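You operate a simulated robot arm through the tools that you are given. There is no shell and no other tool.

Carry out the task below with a simulated two-armed robot. There is one attempt and no reset: what you move stays moved.

## Task
Check the red gauge at 4 bar on the gauge checker and sort it: OK or REDO.
Fine: plug it into the test port, TEST lever fully open and left so, wind the black knob till the square gauge shows 4, wind right back, then stand it on OK if the two read the same, else on REDO; leave the other gauges alone.

Only the result counts: the job must be done as asked and must still hold three seconds after the hand-in. Knocking over, shifting, dropping, spilling or breaking anything else fails it.

## Robot
Two 7-joint arms with two-finger grippers on one trunk that stands fixed in place. Base frame: the origin is at the foot of the trunk, x ahead of it, y to its left, z up; the work surface is at about z = 85. Lengths are in cm, angles in degrees, forces in N, time in s.
The left shoulder is at [6, 17.9, 117.4], the right one opposite. With the tool pointing down near the work surface each hand reaches from about 18 to 64 cm from the base axis, measured 20 degrees to its own side. Payload 1.96 kg a hand.
The tool frame of a hand sits at the grasp point between the pads (the TCP): z along the fingers, y along the line on which they close. The tips reach 2 cm beyond it. The gripper opens to 7.2 cm; its body begins 3.8 cm behind the TCP.
Orientation is told as [roll, pitch, yaw] about the base's x, y, z axes, in that order, counted from this pose: with the fingers straight down and closing along the base's y, the tool's x points along the base's -x, its y along +y and its z along -z.

## Interface
- The arms move only by the tool play_rows. It takes "left_motion", "right_motion" or both (then of equal length, played together; a hand with none holds still); each is a list of rows, each an object (a shift or turn left out is 0, a gripper value left out holds the last) with "dp": the shift along the tool's x, y, z in units of 400 mm (1.0 is 400 mm), a list of three; "rot": the turn, a rotation vector about the tool's x, y, z in units of 60 degrees (1.0 is 60 degrees), a list of three. In form: [{"dp": [x, y, z], "rot": [wx, wy, wz]}, ...]. A call has 1 to 20 rows; each row is the pose to reach, as a shift and turn from the pose commanded when the call began, along the tool's axes at that moment. "left_grip" and "right_grip" are, for a hand that has rows, the finger opening in mm, from 0 to 72, set as the call begins (left out, the last holds). A call with a number of a shift or a turn outside -1 to 1 is refused whole. Rows are played at 5 a second. More than 5 cm and 8.6 degrees between two rows, or a gripper value outside its range, and nothing of the call is played. Where a pose cannot be reached the arm comes as near as it can. A force on the tool above 40 N (or 10 N above the force at the start of the call, whichever is more), or a blocked arm, ends the call early, and 0.2 s more pass. The fingers move at their own pace (about 15.3 cm/s each) and stop on an object; they squeeze with about 29 N. The grip force told is the motor's: it shows also when the fingers shut on nothing. Time passes only in rows, and 0.2 s behind the last, so rows that repeat a pose let the fingers close. It gives the time, the measured TCP pose, the force on the tool (base axes), the opening and the grip force at its end, in the units of the frame above (readings bear some noise), with the torque about the TCP (base axes, N m) and any sound that the robot's microphone picked up, and new pictures: "views" is both (left out), scene, wrist or none (wrist: the cameras of the hands that moved).
- Cameras (640 x 400 px; columns grow to the right, rows downward): "scene" is now at [1.65, 0.29, 171.99]; the picture's right is [0.03, -1.00, 0.00], its down [-0.77, -0.02, -0.64] and it looks along [0.64, 0.02, -0.77] (base axes); focal length 373 px, centre (320, 200). "left" rides on the left gripper at [7.1, -1.9, -8.2] in its tool frame; the picture's right is [0.26, 0.97, 0.00], its down [-0.67, 0.18, -0.72] and it looks along [-0.69, 0.19, 0.70] (tool axes); focal length 280 px, centre (320, 200). "right" rides on the right gripper at [7.1, 1.9, -8.2] in its tool frame; the picture's right is [-0.26, 0.97, 0.00], its down [-0.67, -0.18, -0.72] and it looks along [-0.69, -0.19, 0.70] (tool axes); focal length 280 px, centre (320, 200). There is no depth. A picture from a camera that has moved, and an enlarged one, comes with that camera's place and axes in the base frame and with its lens.
- move_column(by): slides the trunk up (or, below 0, down) by that many cm; the arms and the scene camera ride with it, the base frame stays. It gives what a move gives, with no picture.
- turn_head(pan, tilt): turns the head with the scene camera to pan (to the left, within 86 degrees either way) and tilt (down, from -29 to 69), counted from straight ahead of the robot. It gives what a move gives, and a new picture of the scene camera.
- zoom(camera, box): a new picture of the part [left, top, right, bottom] of that camera's present view, enlarged. It takes no simulated time.
- hand_in(): hands the job in; it is judged then, once.

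Nothing tells you positions but the pictures and the camera data. Unless the task says otherwise, let go and move clear before handing in.

The tools are called after ">>>" as a command line: name --argument value ..., lists and objects as JSON in quotes. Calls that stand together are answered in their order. play_rows: Moves the arms, as the interface text tells. Its arguments: {"type":"object","properties":{"left_motion":{"type":"array"},"left_grip":{"type":"number"},"right_motion":{"type":"array"},"right_grip":{"type":"number"},"views":{"type":"string","enum":["both","scene","wrist","none"]}},"required":[]} The other tools are called the same way: move_column (by) moves the trunk up or down; turn_head (pan, tilt) turns the head that bears the scene camera; zoom (camera, box) takes an enlarged picture of a part of a camera's view; hand_in () hands the job in.

At the start:

```text
clock: 0.0
left_eef_pos: [50.55, 23.14, 127.79]
left_orientation: [0.1, 0.0, 0.1]
left_contact_force: [-0.5, 0.3, 0.6]
left_moment: [0.01, 0.03, 0.0]
left_finger_gap: 7.19
left_grasp_force: 0.0
right_eef_pos: [38.36, -11.55, 119.1]
right_orientation: [0.0, 0.0, 0.2]
right_contact_force: [0.8, -0.2, 0.4]
right_moment: [0.02, 0.0, -0.01]
right_finger_gap: 7.2
right_grasp_force: 0.1
trunk travel left (down, up): [-81.9, 17.1]
head pan, tilt (commanded): [1.6, 50.2]
```

scene: 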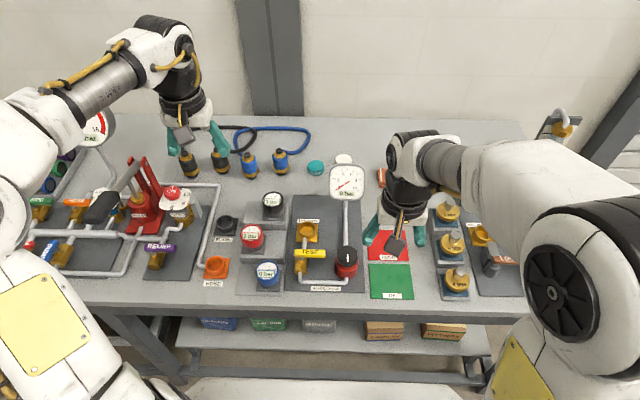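
right: 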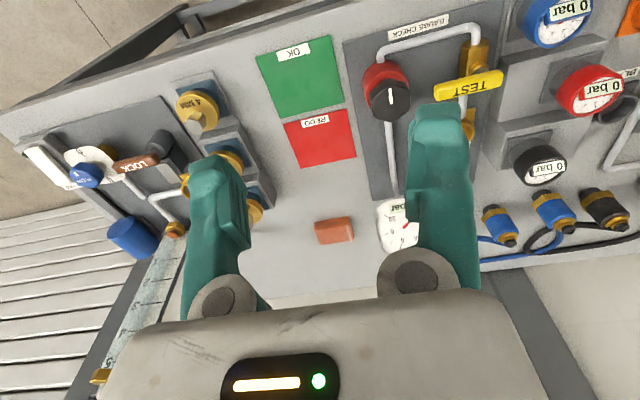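
left: 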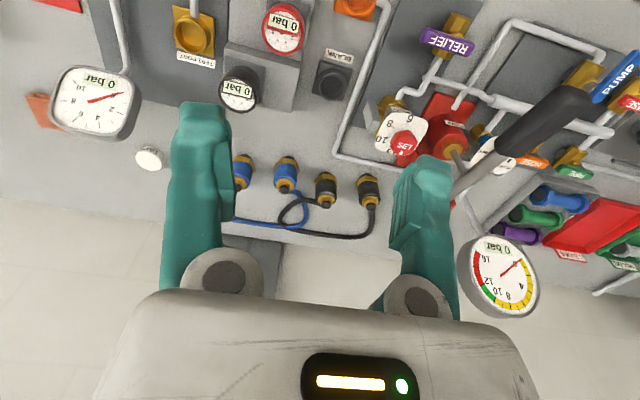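

The bench holds a gauge checker in the middle: a test port, a yellow TEST lever, a black knob on a red body, and a square gauge. The red, blue and black gauges sit on a rack to its left, with the green OK and red REDO pads to its right. I'll zoom in before moving anything.

>>> zoom --camera "scene" --box '[200, 150, 440, 300]'

>>> zoom --camera "right" --box '[240, 0, 640, 250]'

>>> zoom --camera "left" --box '[20, 0, 420, 250]'

```text
2.67 times, centred on (320, 225) of scene
camera zoom: at [1.65, 0.29, 171.99], right [0.03, -1.0, 0.0], down [-0.77, -0.02, -0.64], along [0.64, 0.02, -0.77], focal length 994 px, centre (320, 133)
```

zoom: 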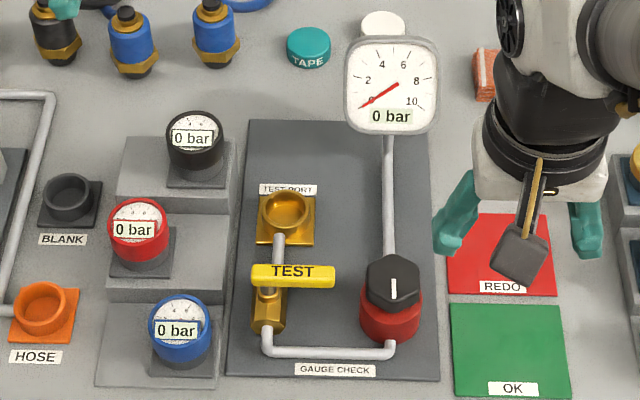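

```text
1.60 times, centred on (440, 125) of right
camera zoom: at [31.36, -9.63, 127.37], right [0.26, 0.97, 0.0], down [0.67, -0.18, 0.72], along [0.69, -0.19, -0.7], focal length 449 px, centre (128, 320)
```

zoom: 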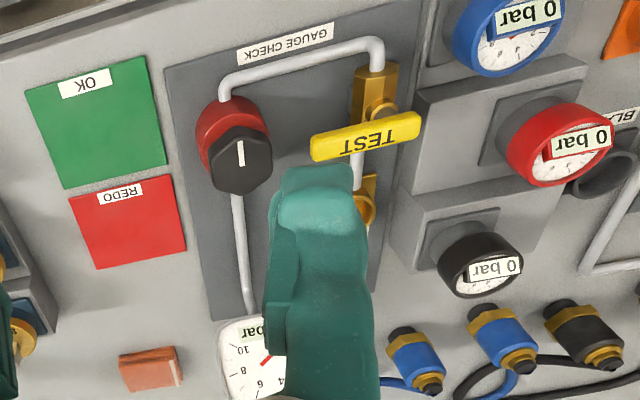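

```text
1.60 times, centred on (220, 125) of left
camera zoom: at [43.56, 21.29, 136.0], right [-0.26, 0.96, 0.0], down [0.67, 0.18, 0.72], along [0.69, 0.19, -0.7], focal length 449 px, centre (480, 320)
```

zoom: 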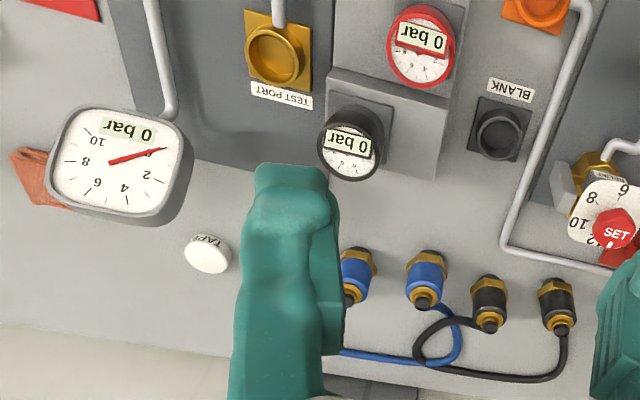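

>>> zoom --camera "scene" --box '[225, 180, 305, 300]'

>>> zoom --camera "scene" --box '[280, 150, 380, 300]'

>>> zoom --camera "scene" --box '[20, 100, 230, 290]'

>>> zoom --camera "right" --box '[440, 0, 640, 200]'

>>> zoom --camera "left" --box '[140, 0, 370, 140]'

```text
3.33 times, centred on (265, 240) of scene
camera zoom: at [1.65, 0.29, 171.99], right [0.03, -1.0, 0.0], down [-0.77, -0.02, -0.64], along [0.64, 0.02, -0.77], focal length 1242 px, centre (503, 67)
```

zoom: 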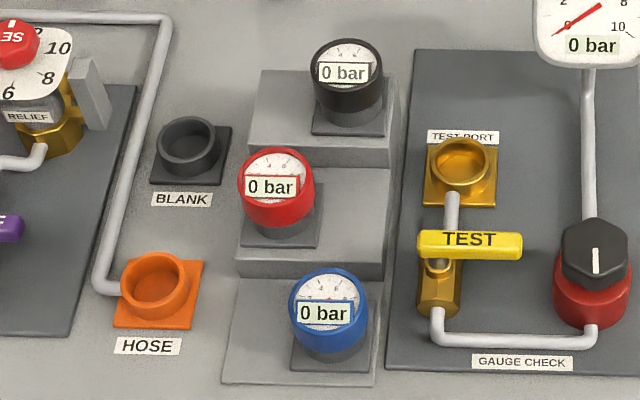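

```text
2.67 times, centred on (330, 225) of scene
camera zoom: at [1.65, 0.29, 171.99], right [0.03, -1.0, 0.0], down [-0.77, -0.02, -0.64], along [0.64, 0.02, -0.77], focal length 994 px, centre (293, 133)
```

zoom: 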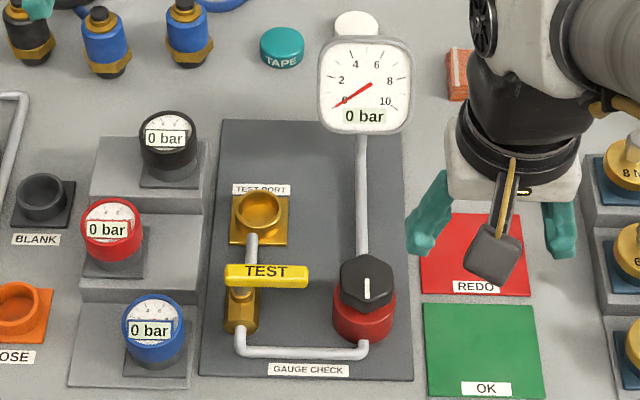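

```text
2.11 times, centred on (125, 195) of scene
camera zoom: at [1.65, 0.29, 171.99], right [0.03, -1.0, 0.0], down [-0.77, -0.02, -0.64], along [0.64, 0.02, -0.77], focal length 785 px, centre (730, 210)
```

zoom: 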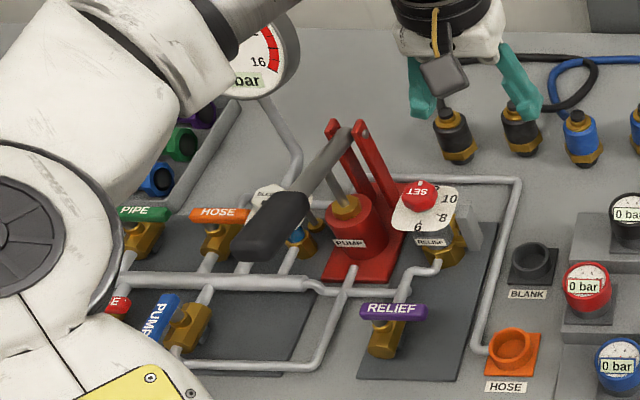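

```text
2.00 times, centred on (540, 100) of right
camera zoom: at [31.36, -9.63, 127.37], right [0.26, 0.97, 0.0], down [0.67, -0.18, 0.72], along [0.69, -0.19, -0.7], focal length 561 px, centre (-120, 400)
```

zoom: 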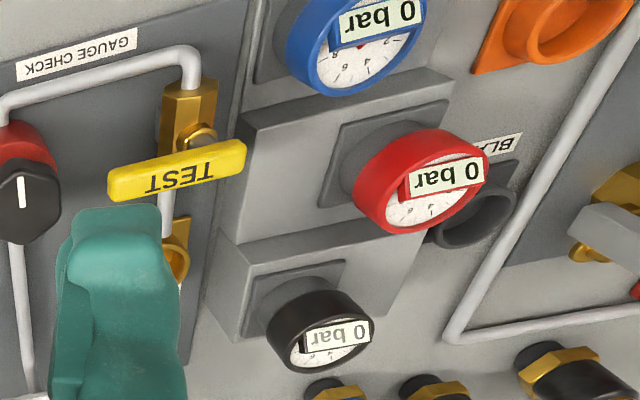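

```text
2.78 times, centred on (255, 70) of left
camera zoom: at [43.56, 21.29, 136.0], right [-0.26, 0.96, 0.0], down [0.67, 0.18, 0.72], along [0.69, 0.19, -0.7], focal length 780 px, centre (501, 562)
```

zoom: 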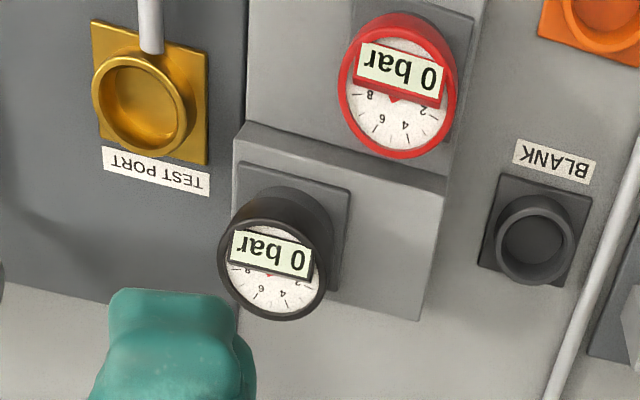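

I place the red gauge's top near (55, 19, 93), the test port near (61.5, 5.5, 87), the TEST lever near (50, 4, 93) and the knob near (50, -5, 92). I'll bring the left hand above the red gauge, staying high, to get a better look.

>>> play_rows --left_motion '[{"dp": [-0.015, -0.0164, 0.065]}, {"dp": [-0.03, -0.033, 0.13]}, {"dp": [-0.045, -0.049, 0.195]}, {"dp": [-0.06, -0.066, 0.26]}, {"dp": [-0.075, -0.082, 0.325]}, {"dp": [-0.09, -0.0985, 0.39]}, {"dp": [-0.09, -0.0985, 0.39]}]' --left_grip 72 --views "both"

```text
clock: 1.6
left_eef_pos: [54.27, 19.16, 112.14]
left_orientation: [0.1, 0.0, 0.0]
left_contact_force: [0.2, 0.4, 0.1]
left_moment: [0.0, -0.01, 0.0]
left_finger_gap: 7.2
left_grasp_force: 0.0
right_eef_pos: [38.39, -11.56, 119.16]
right_orientation: [0.1, 0.0, 0.0]
right_contact_force: [-0.6, 0.7, -0.1]
right_moment: [0.02, 0.0, 0.02]
right_finger_gap: 7.2
right_grasp_force: 0.0
trunk travel left (down, up): [-81.9, 17.1]
head pan, tilt (commanded): [1.6, 50.2]
camera scene: at [1.61, 0.3, 171.99], right [0.03, -1.0, 0.0], down [-0.77, -0.02, -0.64], along [0.64, 0.02, -0.77], focal length 373 px, centre (320, 200)
camera left: at [47.11, 17.35, 120.42], right [-0.26, 0.96, 0.0], down [0.67, 0.18, 0.72], along [0.69, 0.19, -0.7], focal length 280 px, centre (320, 200)
```

scene: 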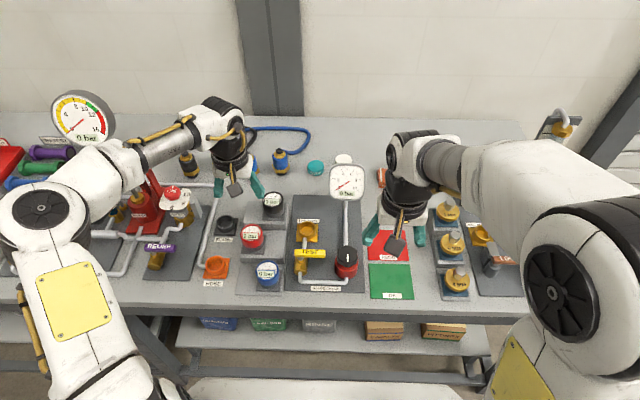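
left: 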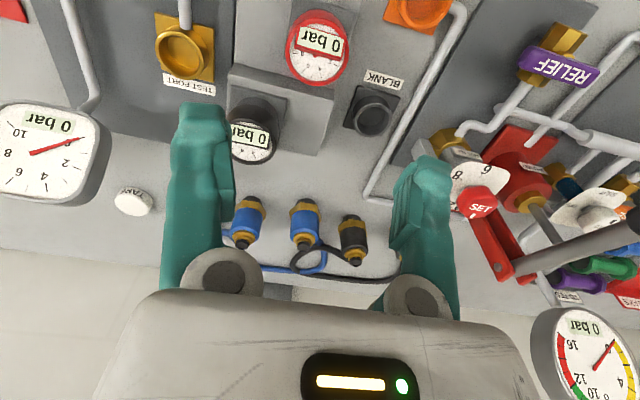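

>>> zoom --camera "left" --box '[220, 0, 420, 125]'

>>> zoom --camera "scene" --box '[225, 210, 305, 300]'

>>> zoom --camera "left" --box '[60, 0, 260, 125]'

```text
3.20 times, centred on (320, 62) of left
camera zoom: at [47.11, 17.35, 120.42], right [-0.26, 0.96, 0.0], down [0.67, 0.18, 0.72], along [0.69, 0.19, -0.7], focal length 897 px, centre (320, 640)
```

zoom: 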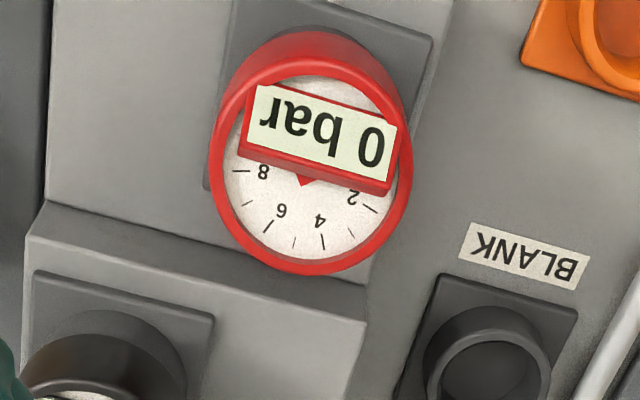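

```text
4.44 times, centred on (265, 255) of scene
camera zoom: at [1.61, 0.3, 171.99], right [0.03, -1.0, 0.0], down [-0.77, -0.02, -0.64], along [0.64, 0.02, -0.77], focal length 1656 px, centre (564, -44)
```

zoom: 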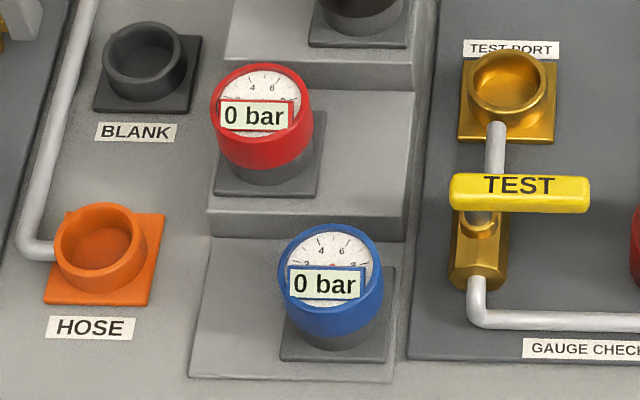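

```text
3.20 times, centred on (160, 62) of left
camera zoom: at [47.11, 17.35, 120.42], right [-0.26, 0.96, 0.0], down [0.67, 0.18, 0.72], along [0.69, 0.19, -0.7], focal length 897 px, centre (832, 640)
```

zoom: 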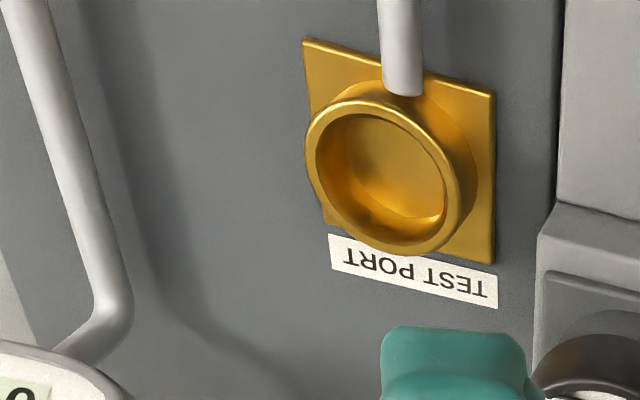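

The red gauge is about 6 cm across and sits in a rack socket, centred near (55.5, 19.3) with its face at z of about 93. The test port rim is near (61.7, 5.4, 87). I'll hover the left hand over the port to check reach and pin down its position.

>>> play_rows --left_motion '[{"dp": [-0.02325, -0.043, 0.0317]}, {"dp": [-0.0465, -0.086, 0.0634]}, {"dp": [-0.06975, -0.129, 0.0951]}, {"dp": [-0.093, -0.172, 0.1268]}, {"dp": [-0.11625, -0.215, 0.1585]}, {"dp": [-0.1395, -0.258, 0.1902]}, {"dp": [-0.16275, -0.301, 0.2219]}, {"dp": [-0.186, -0.344, 0.2535]}, {"dp": [-0.186, -0.344, 0.2535]}]' --views "both"

```text
clock: 3.6
left_eef_pos: [61.58, 5.41, 102.04]
left_orientation: [0.0, 0.0, 0.1]
left_contact_force: [-0.1, 0.1, 0.6]
left_moment: [0.02, 0.0, -0.02]
left_finger_gap: 7.22
left_grasp_force: 0.0
right_eef_pos: [38.43, -11.51, 119.04]
right_orientation: [0.0, 0.0, 0.1]
right_contact_force: [0.4, 0.1, 0.0]
right_moment: [-0.02, 0.01, 0.02]
right_finger_gap: 7.19
right_grasp_force: 0.0
trunk travel left (down, up): [-81.9, 17.1]
head pan, tilt (commanded): [1.6, 50.2]
camera scene: at [1.62, 0.37, 171.99], right [0.03, -1.0, 0.0], down [-0.77, -0.02, -0.64], along [0.64, 0.02, -0.77], focal length 373 px, centre (320, 200)
camera left: at [54.62, 3.62, 110.21], right [-0.26, 0.96, 0.0], down [0.67, 0.18, 0.72], along [0.69, 0.19, -0.7], focal length 280 px, centre (320, 200)
```

scene: 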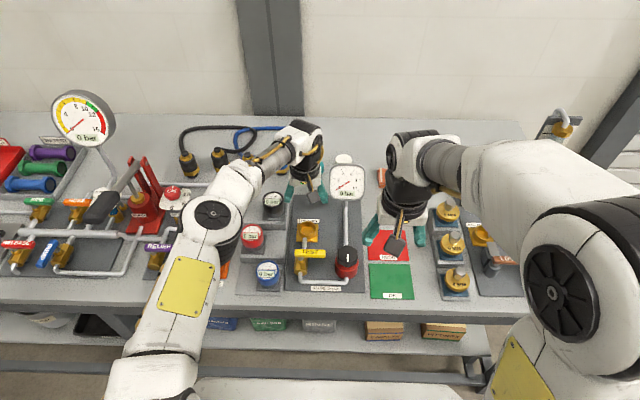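
left: 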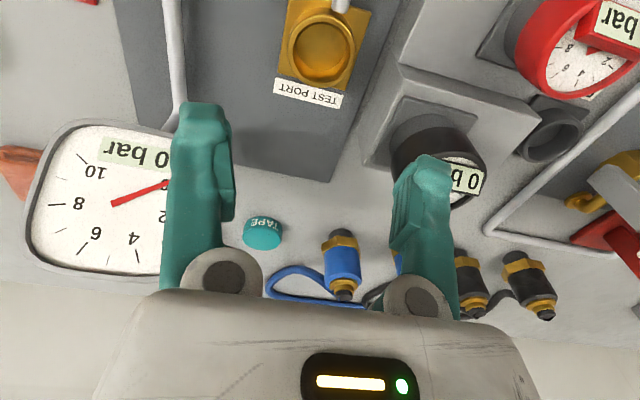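

>>> zoom --camera "left" --box '[250, 0, 410, 110]'

>>> zoom --camera "scene" --box '[275, 160, 375, 230]'

>>> zoom --camera "scene" --box '[280, 210, 370, 300]'

```text
3.64 times, centred on (330, 55) of left
camera zoom: at [54.62, 3.62, 110.21], right [-0.26, 0.96, 0.0], down [0.67, 0.18, 0.72], along [0.69, 0.19, -0.7], focal length 1020 px, centre (284, 727)
```

zoom: 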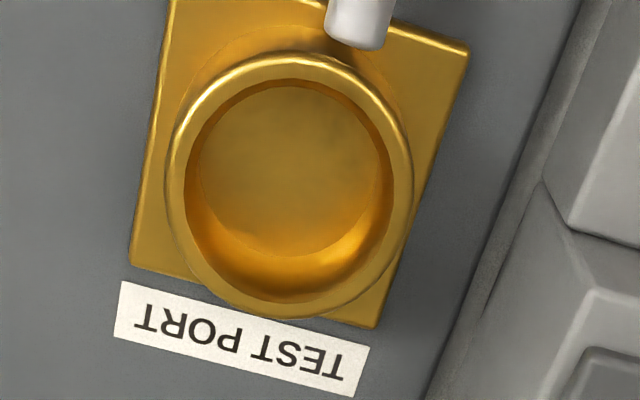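

```text
5.71 times, centred on (325, 195) of scene
camera zoom: at [1.62, 0.37, 171.99], right [0.03, -1.0, 0.0], down [-0.77, -0.02, -0.64], along [0.64, 0.02, -0.77], focal length 2130 px, centre (291, 229)
```

zoom: 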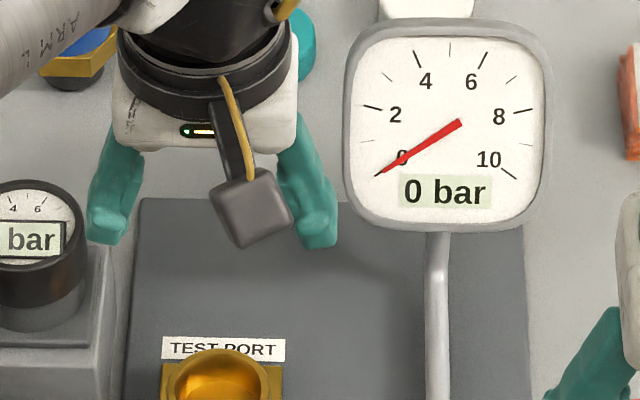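

```text
4.44 times, centred on (325, 255) of scene
camera zoom: at [1.62, 0.37, 171.99], right [0.03, -1.0, 0.0], down [-0.77, -0.02, -0.64], along [0.64, 0.02, -0.77], focal length 1656 px, centre (298, -44)
```

zoom: 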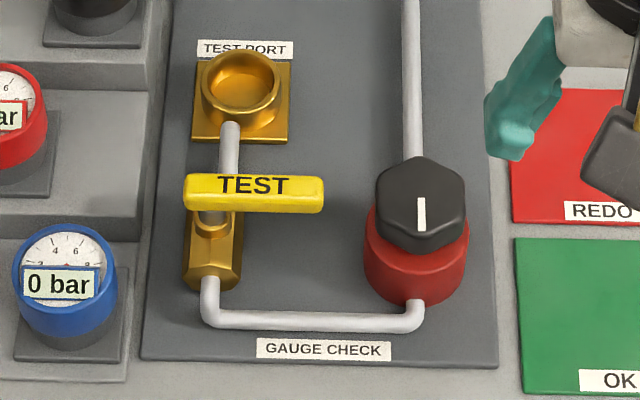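

The left arm reaches the port without trouble; I refine its centre to (61.8, 5.6) with the rim at z of about 87.2. Next I'll go back above the red gauge and line up on it.

>>> play_rows --left_motion '[{"dp": [0.0184, 0.04375, -0.00625]}, {"dp": [0.0368, 0.0875, -0.0125]}, {"dp": [0.0551, 0.13125, -0.01875]}, {"dp": [0.0735, 0.175, -0.025]}, {"dp": [0.0919, 0.21875, -0.03125]}, {"dp": [0.11, 0.2625, -0.0375]}, {"dp": [0.1286, 0.306, -0.04375]}, {"dp": [0.147, 0.35, -0.05]}, {"dp": [0.147, 0.35, -0.05]}]' --views "wrist"

>>> zoom --camera "left" --box '[240, 0, 400, 110]'

>>> zoom --camera "right" --box '[480, 0, 640, 110]'

```text
clock: 5.6
left_eef_pos: [55.7, 19.37, 104.1]
left_orientation: [0.1, 0.1, 0.0]
left_contact_force: [-0.2, -0.3, 0.0]
left_moment: [0.0, 0.0, -0.01]
left_finger_gap: 7.21
left_grasp_force: 0.0
right_eef_pos: [38.48, -11.53, 118.93]
right_orientation: [0.0, 0.1, 0.1]
right_contact_force: [-0.5, 0.0, 0.3]
right_moment: [0.01, -0.01, -0.03]
right_finger_gap: 7.2
right_grasp_force: 0.0
trunk travel left (down, up): [-81.9, 17.1]
head pan, tilt (commanded): [1.6, 50.2]
camera left: at [48.72, 17.56, 112.29], right [-0.26, 0.96, 0.0], down [0.67, 0.18, 0.72], along [0.69, 0.19, -0.7], focal length 280 px, centre (320, 200)
```

left: 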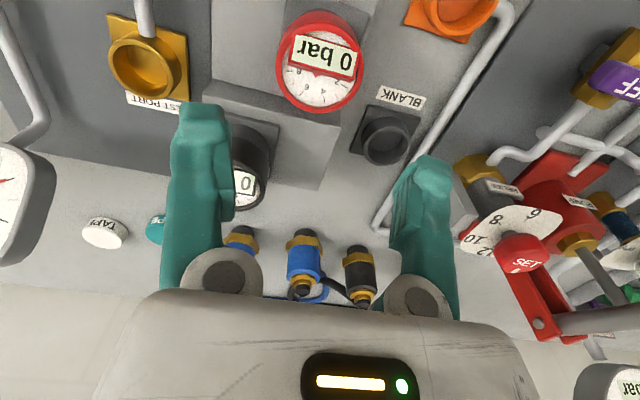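

```text
3.64 times, centred on (320, 55) of left
camera zoom: at [48.72, 17.56, 112.29], right [-0.26, 0.96, 0.0], down [0.67, 0.18, 0.72], along [0.69, 0.19, -0.7], focal length 1020 px, centre (320, 727)
```

zoom: 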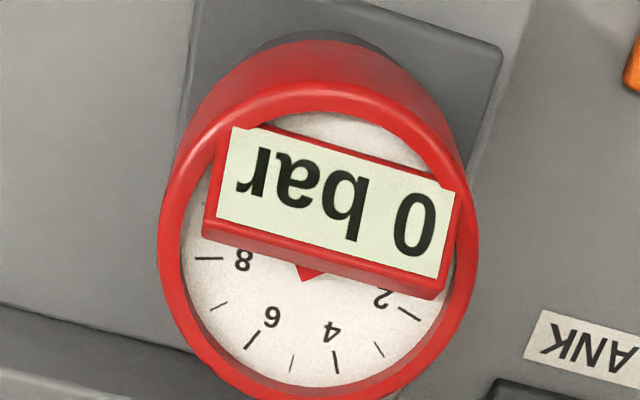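

```text
3.64 times, centred on (560, 55) of right
camera zoom: at [31.38, -9.67, 127.36], right [0.26, 0.97, 0.0], down [0.67, -0.18, 0.71], along [0.69, -0.19, -0.7], focal length 1020 px, centre (-553, 727)
```

zoom: 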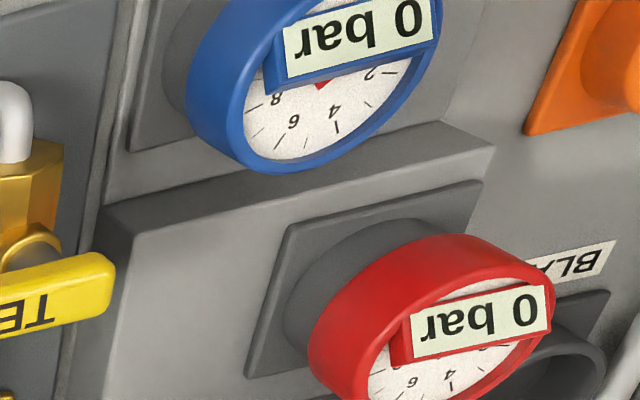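

The hand is centred over the red gauge to within about a millimetre. I'll lower it straight down with the fingers open to z=92.

>>> play_rows --left_motion '[{"dp": [0, 0, 0.05]}, {"dp": [0, 0, 0.1]}, {"dp": [0, 0, 0.15]}, {"dp": [0, 0, 0.2]}, {"dp": [0, 0, 0.225]}, {"dp": [0, 0, 0.25]}, {"dp": [0, 0, 0.275]}, {"dp": [0, 0, 0.3]}, {"dp": [0, 0, 0.3]}]' --left_grip 72 --views "both"

>>> zoom --camera "right" --box '[440, 0, 640, 140]'

>>> zoom --camera "scene" --box '[200, 180, 320, 260]'

```text
clock: 7.6
left_eef_pos: [55.81, 19.39, 92.1]
left_orientation: [0.0, 0.0, -0.1]
left_contact_force: [0.3, -1.8, 0.9]
left_moment: [0.03, 0.0, -0.01]
left_finger_gap: 7.2
left_grasp_force: 0.1
right_eef_pos: [38.43, -11.62, 119.05]
right_orientation: [0.1, 0.0, 0.1]
right_contact_force: [-0.3, 0.3, 0.3]
right_moment: [-0.03, 0.01, 0.01]
right_finger_gap: 7.2
right_grasp_force: 0.1
trunk travel left (down, up): [-81.9, 17.1]
head pan, tilt (commanded): [1.6, 50.2]
camera scene: at [1.63, 0.25, 171.99], right [0.03, -1.0, 0.0], down [-0.77, -0.02, -0.64], along [0.64, 0.02, -0.77], focal length 373 px, centre (320, 200)
camera left: at [48.73, 17.55, 100.27], right [-0.26, 0.96, 0.0], down [0.67, 0.18, 0.72], along [0.69, 0.19, -0.7], focal length 280 px, centre (320, 200)
```

scene: 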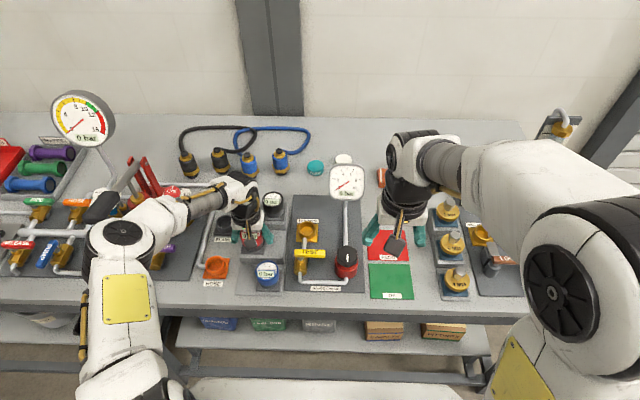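
left: 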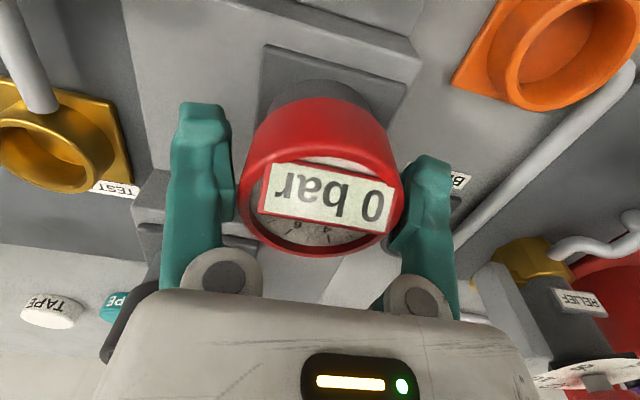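

```text
2.86 times, centred on (540, 70) of right
camera zoom: at [31.34, -9.67, 127.37], right [0.26, 0.97, 0.0], down [0.67, -0.18, 0.72], along [0.69, -0.19, -0.7], focal length 801 px, centre (-309, 571)
```

zoom: 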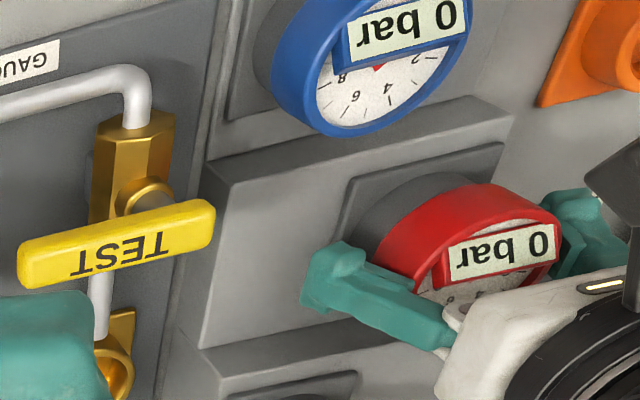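

```text
5.00 times, centred on (260, 220) of scene
camera zoom: at [1.63, 0.25, 171.99], right [0.03, -1.0, 0.0], down [-0.77, -0.02, -0.64], along [0.64, 0.02, -0.77], focal length 1864 px, centre (620, 100)
```

zoom: 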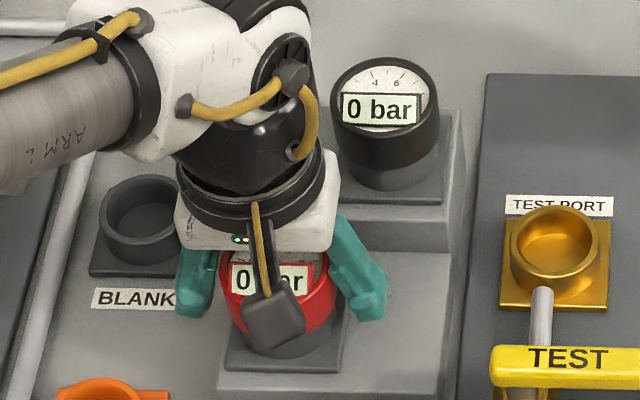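

The gauge sits between the fingers with room on both sides. I'll close on it.

>>> play_rows --left_motion '[{"dp": [0, 0, 0]}, {"dp": [0, 0, 0]}, {"dp": [0, 0, 0]}]' --left_grip 40 --views "wrist"

```text
clock: 8.4
left_eef_pos: [55.64, 19.42, 92.0]
left_orientation: [0.0, 0.0, 0.1]
left_contact_force: [-0.5, -0.6, 0.5]
left_moment: [-0.05, 0.01, -0.03]
left_finger_gap: 6.83
left_grasp_force: 29.2
right_eef_pos: [38.44, -11.48, 119.03]
right_orientation: [0.1, 0.0, 0.0]
right_contact_force: [0.7, 0.0, -0.4]
right_moment: [0.02, 0.02, 0.02]
right_finger_gap: 7.2
right_grasp_force: 0.0
trunk travel left (down, up): [-81.9, 17.1]
head pan, tilt (commanded): [1.6, 50.2]
camera left: at [48.74, 17.6, 100.27], right [-0.26, 0.96, 0.0], down [0.67, 0.18, 0.72], along [0.69, 0.19, -0.7], focal length 280 px, centre (320, 200)
```

left: 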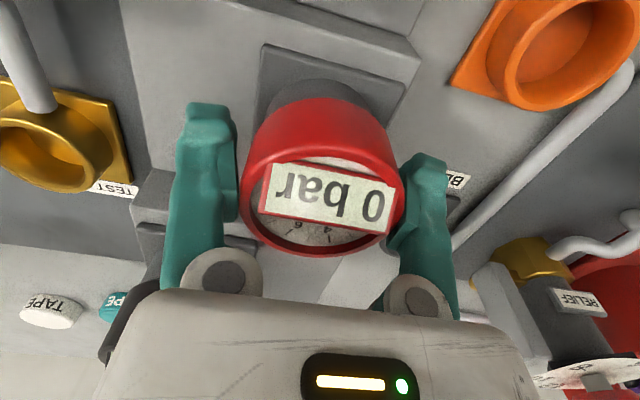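

>>> zoom --camera "left" --box '[160, 80, 480, 280]'

>>> zoom --camera "right" --box '[500, 20, 640, 130]'

>>> zoom --camera "scene" --box '[220, 200, 300, 250]'

```text
2.00 times, centred on (320, 180) of left
camera zoom: at [48.74, 17.6, 100.27], right [-0.26, 0.96, 0.0], down [0.67, 0.18, 0.72], along [0.69, 0.19, -0.7], focal length 561 px, centre (320, 240)
```

zoom: 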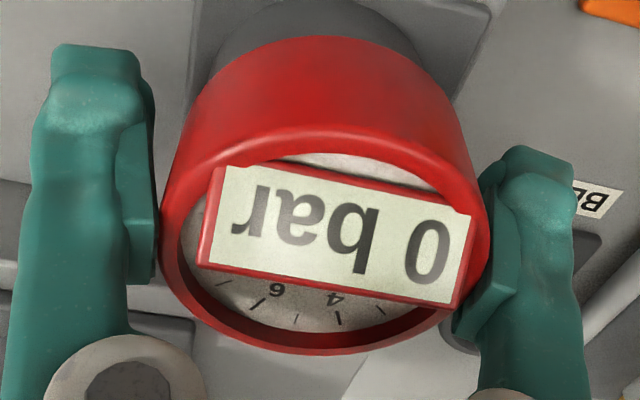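

```text
3.64 times, centred on (570, 75) of right
camera zoom: at [31.36, -9.64, 127.37], right [0.26, 0.97, 0.0], down [0.67, -0.18, 0.72], along [0.69, -0.19, -0.7], focal length 1020 px, centre (-589, 654)
```

zoom: 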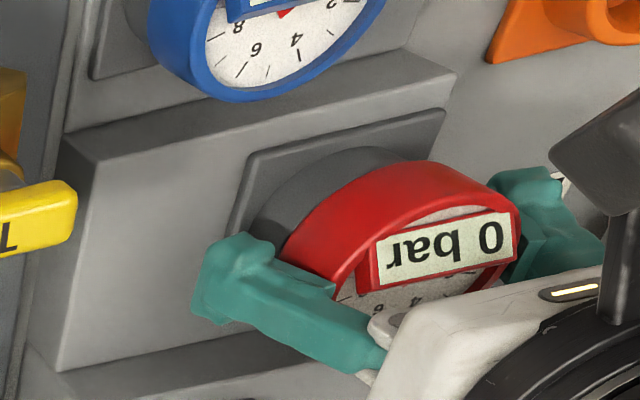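

```text
8.00 times, centred on (260, 225) of scene
camera zoom: at [1.65, 0.28, 171.98], right [0.03, -1.0, 0.0], down [-0.77, -0.02, -0.64], along [0.64, 0.02, -0.77], focal length 2982 px, centre (800, 0)
```

zoom: 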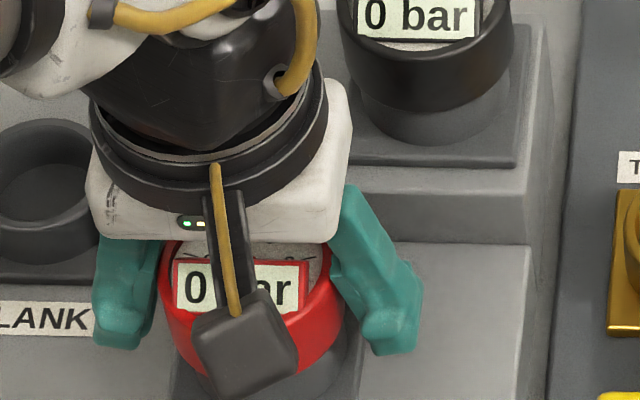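

Both pads are bearing on the gauge at full grip force. I'll lift slowly and check that it comes up without slipping.

>>> play_rows --left_motion '[{"dp": [0, 0, -0.0125]}, {"dp": [0, 0, -0.025]}, {"dp": [0, 0, -0.0375]}, {"dp": [0, 0, -0.05]}, {"dp": [0, 0, -0.075]}, {"dp": [0, 0, -0.1]}]' --views "both"

>>> zoom --camera "right" --box '[440, 0, 640, 140]'

```text
clock: 9.8
left_eef_pos: [55.69, 19.42, 95.89]
left_orientation: [0.0, -0.1, 0.1]
left_contact_force: [0.1, 0.0, -1.6]
left_moment: [0.01, -0.01, -0.04]
left_finger_gap: 6.79
left_grasp_force: 29.1
right_eef_pos: [38.5, -11.46, 119.03]
right_orientation: [0.0, 0.0, 0.1]
right_contact_force: [0.4, 0.1, 0.1]
right_moment: [0.0, 0.02, 0.0]
right_finger_gap: 7.22
right_grasp_force: 0.0
trunk travel left (down, up): [-81.9, 17.1]
head pan, tilt (commanded): [1.6, 50.2]
camera scene: at [1.66, 0.3, 171.98], right [0.03, -1.0, 0.0], down [-0.77, -0.02, -0.64], along [0.64, 0.02, -0.77], focal length 373 px, centre (320, 200)
camera left: at [48.74, 17.59, 104.23], right [-0.26, 0.96, 0.0], down [0.67, 0.18, 0.72], along [0.69, 0.19, -0.7], focal length 280 px, centre (320, 200)
```

scene: 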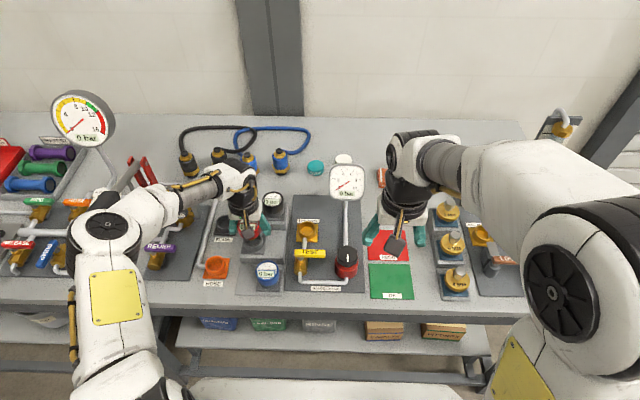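
left: 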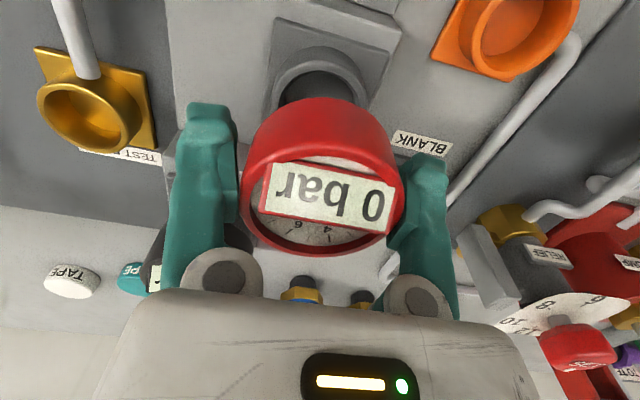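

```text
2.86 times, centred on (540, 70) of right
camera zoom: at [31.37, -9.63, 127.36], right [0.26, 0.97, 0.0], down [0.67, -0.18, 0.72], along [0.69, -0.19, -0.7], focal length 801 px, centre (-309, 571)
```

zoom: 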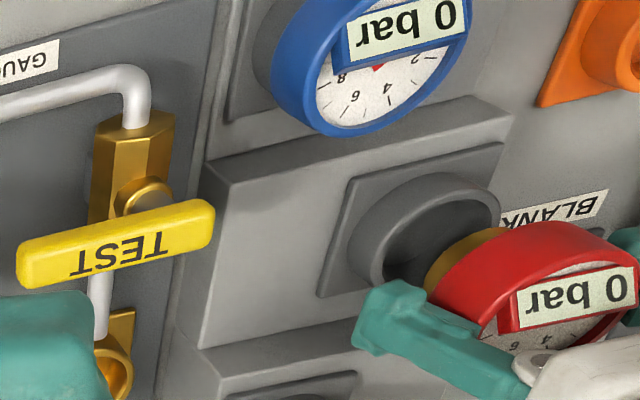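

The gauge came out cleanly, with its brass plug showing and about 1.6 N of weight in the hand. I'll raise it clear of the black gauge and carry it over the test port.

>>> play_rows --left_motion '[{"dp": [0, 0, -0.045]}, {"dp": [0, 0, -0.09]}, {"dp": [0, 0, -0.135]}, {"dp": [0, 0, -0.1775]}, {"dp": [-0.0189, -0.0431, -0.1775]}, {"dp": [-0.0378, -0.0863, -0.1775]}, {"dp": [-0.0566, -0.1294, -0.1775]}, {"dp": [-0.0755, -0.1725, -0.1775]}, {"dp": [-0.0944, -0.2156, -0.1775]}, {"dp": [-0.1133, -0.2588, -0.1775]}, {"dp": [-0.1321, -0.3019, -0.1775]}, {"dp": [-0.151, -0.345, -0.1775]}, {"dp": [-0.151, -0.345, -0.1775]}]' --views "both"

>>> zoom --camera "right" --box '[300, 0, 640, 220]'

>>> zoom --camera "scene" --box '[250, 140, 400, 250]'

```text
clock: 12.6
left_eef_pos: [61.71, 5.67, 103.03]
left_orientation: [0.0, 0.0, 0.0]
left_contact_force: [1.0, 0.8, -2.0]
left_moment: [-0.02, 0.0, -0.02]
left_finger_gap: 6.77
left_grasp_force: 28.9
right_eef_pos: [38.52, -11.44, 119.07]
right_orientation: [-0.1, 0.0, 0.1]
right_contact_force: [-0.3, 0.1, -0.1]
right_moment: [0.0, 0.0, 0.02]
right_finger_gap: 7.2
right_grasp_force: 0.1
trunk travel left (down, up): [-81.9, 17.1]
head pan, tilt (commanded): [1.6, 50.2]
camera scene: at [1.66, 0.36, 171.99], right [0.03, -1.0, 0.0], down [-0.77, -0.02, -0.64], along [0.64, 0.02, -0.77], focal length 373 px, centre (320, 200)
camera left: at [54.72, 3.86, 111.31], right [-0.26, 0.96, 0.0], down [0.67, 0.18, 0.71], along [0.69, 0.19, -0.7], focal length 280 px, centre (320, 200)
```

scene: 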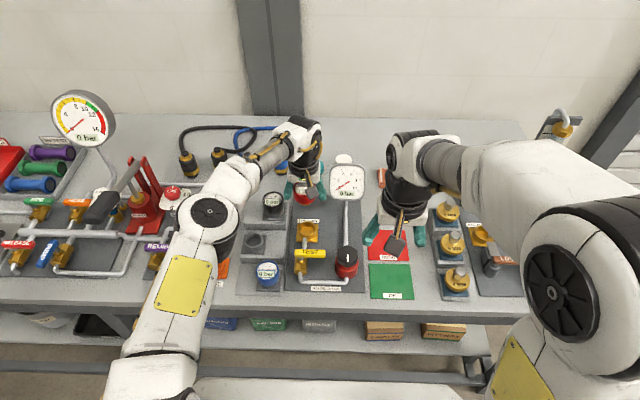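
left: 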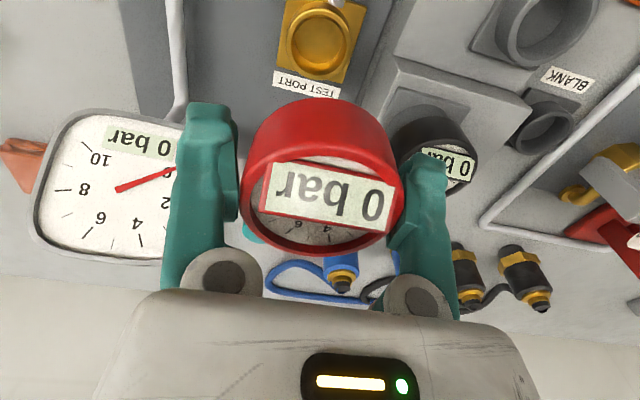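

```text
1.82 times, centred on (470, 110) of right
camera zoom: at [31.37, -9.58, 127.37], right [0.26, 0.97, 0.0], down [0.67, -0.18, 0.72], along [0.69, -0.19, -0.7], focal length 510 px, centre (47, 364)
```

zoom: 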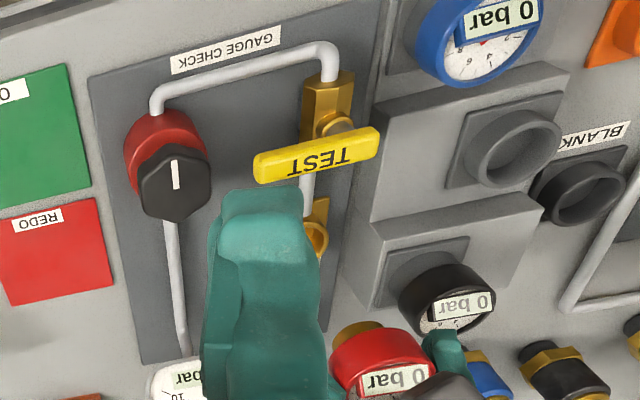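

```text
3.64 times, centred on (325, 195) of scene
camera zoom: at [1.66, 0.36, 171.99], right [0.03, -1.0, 0.0], down [-0.77, -0.02, -0.64], along [0.64, 0.02, -0.77], focal length 1355 px, centre (302, 218)
```

zoom: 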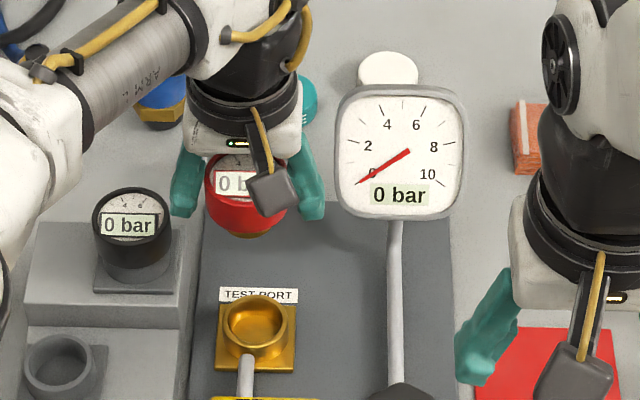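

>>> zoom --camera "left" --box '[240, 0, 400, 110]'

>>> zoom --camera "scene" --box '[285, 215, 365, 300]'

```text
3.64 times, centred on (320, 55) of left
camera zoom: at [54.72, 3.86, 111.31], right [-0.26, 0.96, 0.0], down [0.67, 0.18, 0.71], along [0.69, 0.19, -0.7], focal length 1020 px, centre (320, 727)
```

zoom: 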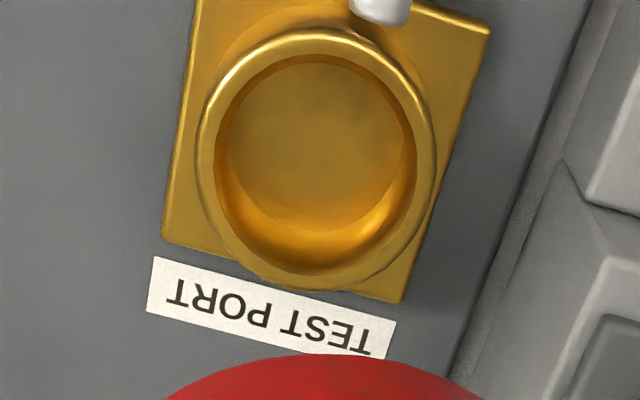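

```text
4.71 times, centred on (325, 258) of scene
camera zoom: at [1.66, 0.36, 171.99], right [0.03, -1.0, 0.0], down [-0.77, -0.02, -0.64], along [0.64, 0.02, -0.77], focal length 1754 px, centre (296, -71)
```

zoom: 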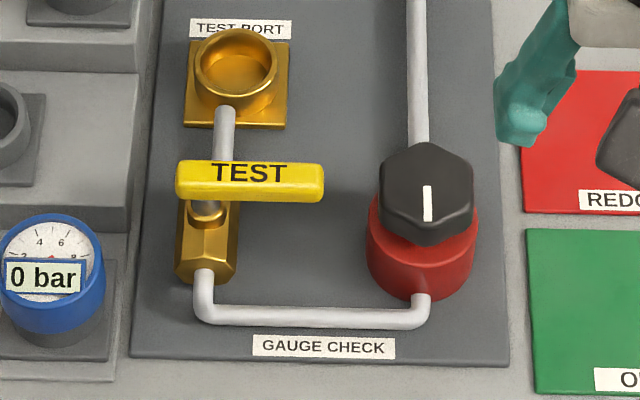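

The gauge is lined up over the port to about a millimetre in both directions. I'll lower it to just above the rim, then seat it gently.

>>> play_rows --left_motion '[{"dp": [0, 0, 0.045]}, {"dp": [0, 0, 0.09]}, {"dp": [0, 0, 0.135]}, {"dp": [0, 0, 0.18]}, {"dp": [0, 0, 0.22]}, {"dp": [0, 0, 0.25]}, {"dp": [0, 0, 0.275]}, {"dp": [0, 0, 0.275]}]' --views "both"

>>> zoom --camera "scene" --box '[270, 180, 370, 250]'

```text
clock: 14.4
left_eef_pos: [61.07, 5.9, 92.3]
left_orientation: [0.0, 0.0, 0.0]
left_contact_force: [-0.5, 0.0, -1.9]
left_moment: [0.0, 0.01, -0.01]
left_finger_gap: 6.71
left_grasp_force: 29.1
left hand out of reach, approached as far as the arm can: row 6, 7, 8
right_eef_pos: [38.4, -11.63, 119.03]
right_orientation: [0.2, 0.0, 0.1]
right_contact_force: [-0.3, -1.1, 0.3]
right_moment: [0.03, -0.02, -0.02]
right_finger_gap: 7.2
right_grasp_force: 0.1
trunk travel left (down, up): [-81.9, 17.1]
head pan, tilt (commanded): [1.6, 50.2]
camera scene: at [1.67, 0.26, 171.99], right [0.03, -1.0, 0.0], down [-0.77, -0.02, -0.64], along [0.64, 0.02, -0.77], focal length 373 px, centre (320, 200)
camera left: at [53.99, 4.1, 100.54], right [-0.26, 0.96, 0.0], down [0.67, 0.18, 0.72], along [0.69, 0.19, -0.7], focal length 280 px, centre (320, 200)
```

scene: 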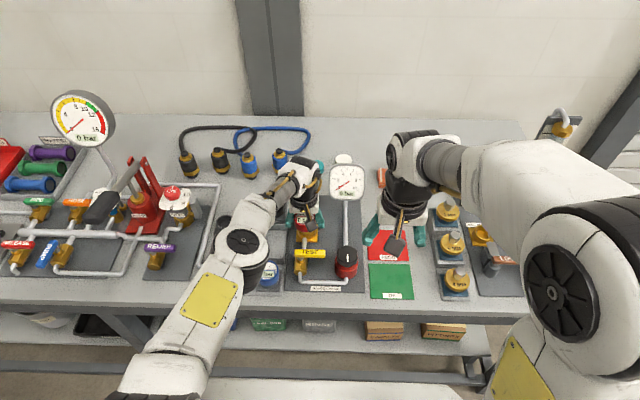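
left: 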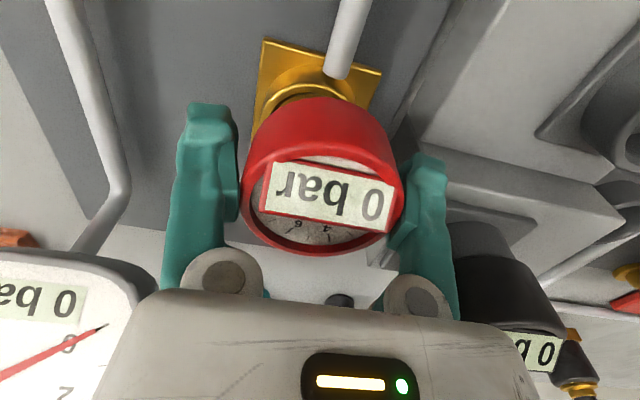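

```text
5.71 times, centred on (320, 215) of scene
camera zoom: at [1.67, 0.26, 171.99], right [0.03, -1.0, 0.0], down [-0.77, -0.02, -0.64], along [0.64, 0.02, -0.77], focal length 2130 px, centre (320, 114)
```

zoom: 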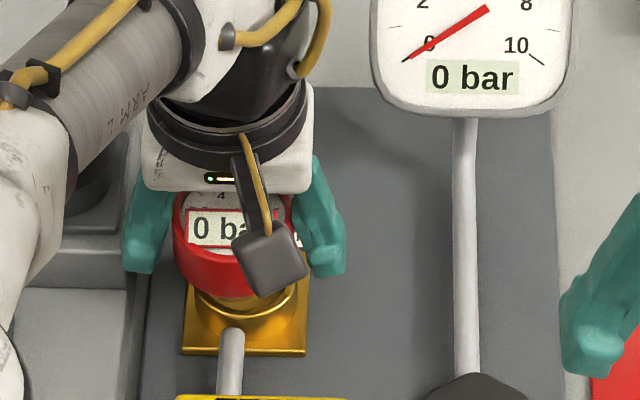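

The arm ran out of reach at about z=93, so nothing has touched the port yet. I'll raise the hand back up, then lower the trunk 10 cm to gain reach.

>>> play_rows --left_motion '[{"dp": [0, 0, -0.05]}, {"dp": [0, 0, -0.1]}, {"dp": [0, 0, -0.15]}, {"dp": [0, 0, -0.2]}, {"dp": [0, 0, -0.25]}, {"dp": [0, 0, -0.3]}, {"dp": [0, 0, -0.3]}]' --views "none"

```text
clock: 16.0
left_eef_pos: [61.07, 5.93, 104.42]
left_orientation: [0.0, 0.0, 0.1]
left_contact_force: [-0.5, -0.2, -1.1]
left_moment: [0.0, 0.01, 0.0]
left_finger_gap: 6.71
left_grasp_force: 29.0
right_eef_pos: [38.46, -11.37, 119.09]
right_orientation: [0.1, 0.0, 0.1]
right_contact_force: [-1.1, -0.4, 0.3]
right_moment: [0.01, 0.02, 0.0]
right_finger_gap: 7.2
right_grasp_force: 0.1
trunk travel left (down, up): [-81.9, 17.1]
head pan, tilt (commanded): [1.6, 50.2]
```

>>> move_column --by -10

>>> zoom --camera "left" --box '[0, 0, 640, 400]'

>>> zoom --camera "scene" --box '[0, 0, 640, 400]'

```text
clock: 17.3
left_eef_pos: [61.05, 5.99, 94.22]
left_orientation: [0.0, 0.0, 0.2]
left_contact_force: [-0.1, 0.0, -2.2]
left_moment: [0.02, 0.03, 0.03]
left_finger_gap: 6.73
left_grasp_force: 28.5
right_eef_pos: [38.55, -11.52, 109.03]
right_orientation: [0.0, 0.0, 0.1]
right_contact_force: [-0.3, 0.0, 0.2]
right_moment: [0.0, 0.01, 0.01]
right_finger_gap: 7.17
right_grasp_force: 0.1
trunk travel left (down, up): [-71.9, 27.1]
head pan, tilt (commanded): [1.6, 50.2]
```

```text
1.00 times, centred on (320, 200) of left (not enlarged: the box is as wide or as high as the picture)
camera zoom: at [54.06, 4.13, 102.56], right [-0.26, 0.96, 0.0], down [0.67, 0.18, 0.72], along [0.69, 0.19, -0.7], focal length 280 px, centre (320, 200)
```

zoom: 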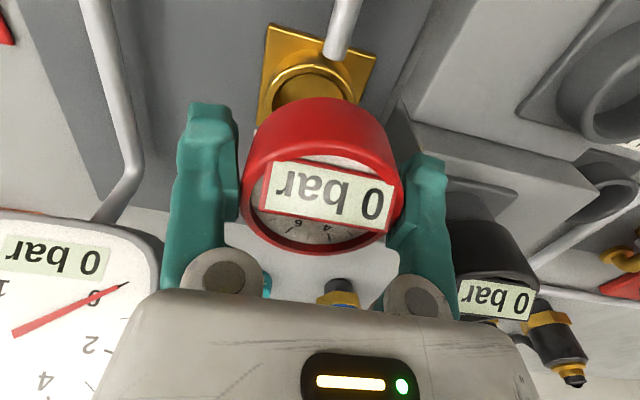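

```text
1.00 times, centred on (320, 200) of scene (not enlarged: the box is as wide or as high as the picture)
camera zoom: at [1.65, 0.29, 161.99], right [0.03, -1.0, 0.0], down [-0.77, -0.02, -0.64], along [0.64, 0.02, -0.77], focal length 373 px, centre (320, 200)
```

zoom: 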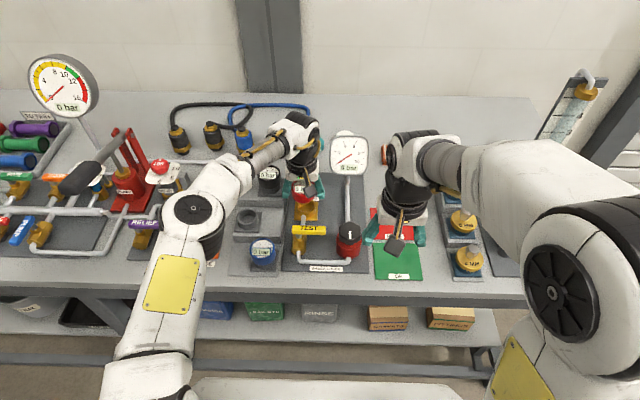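

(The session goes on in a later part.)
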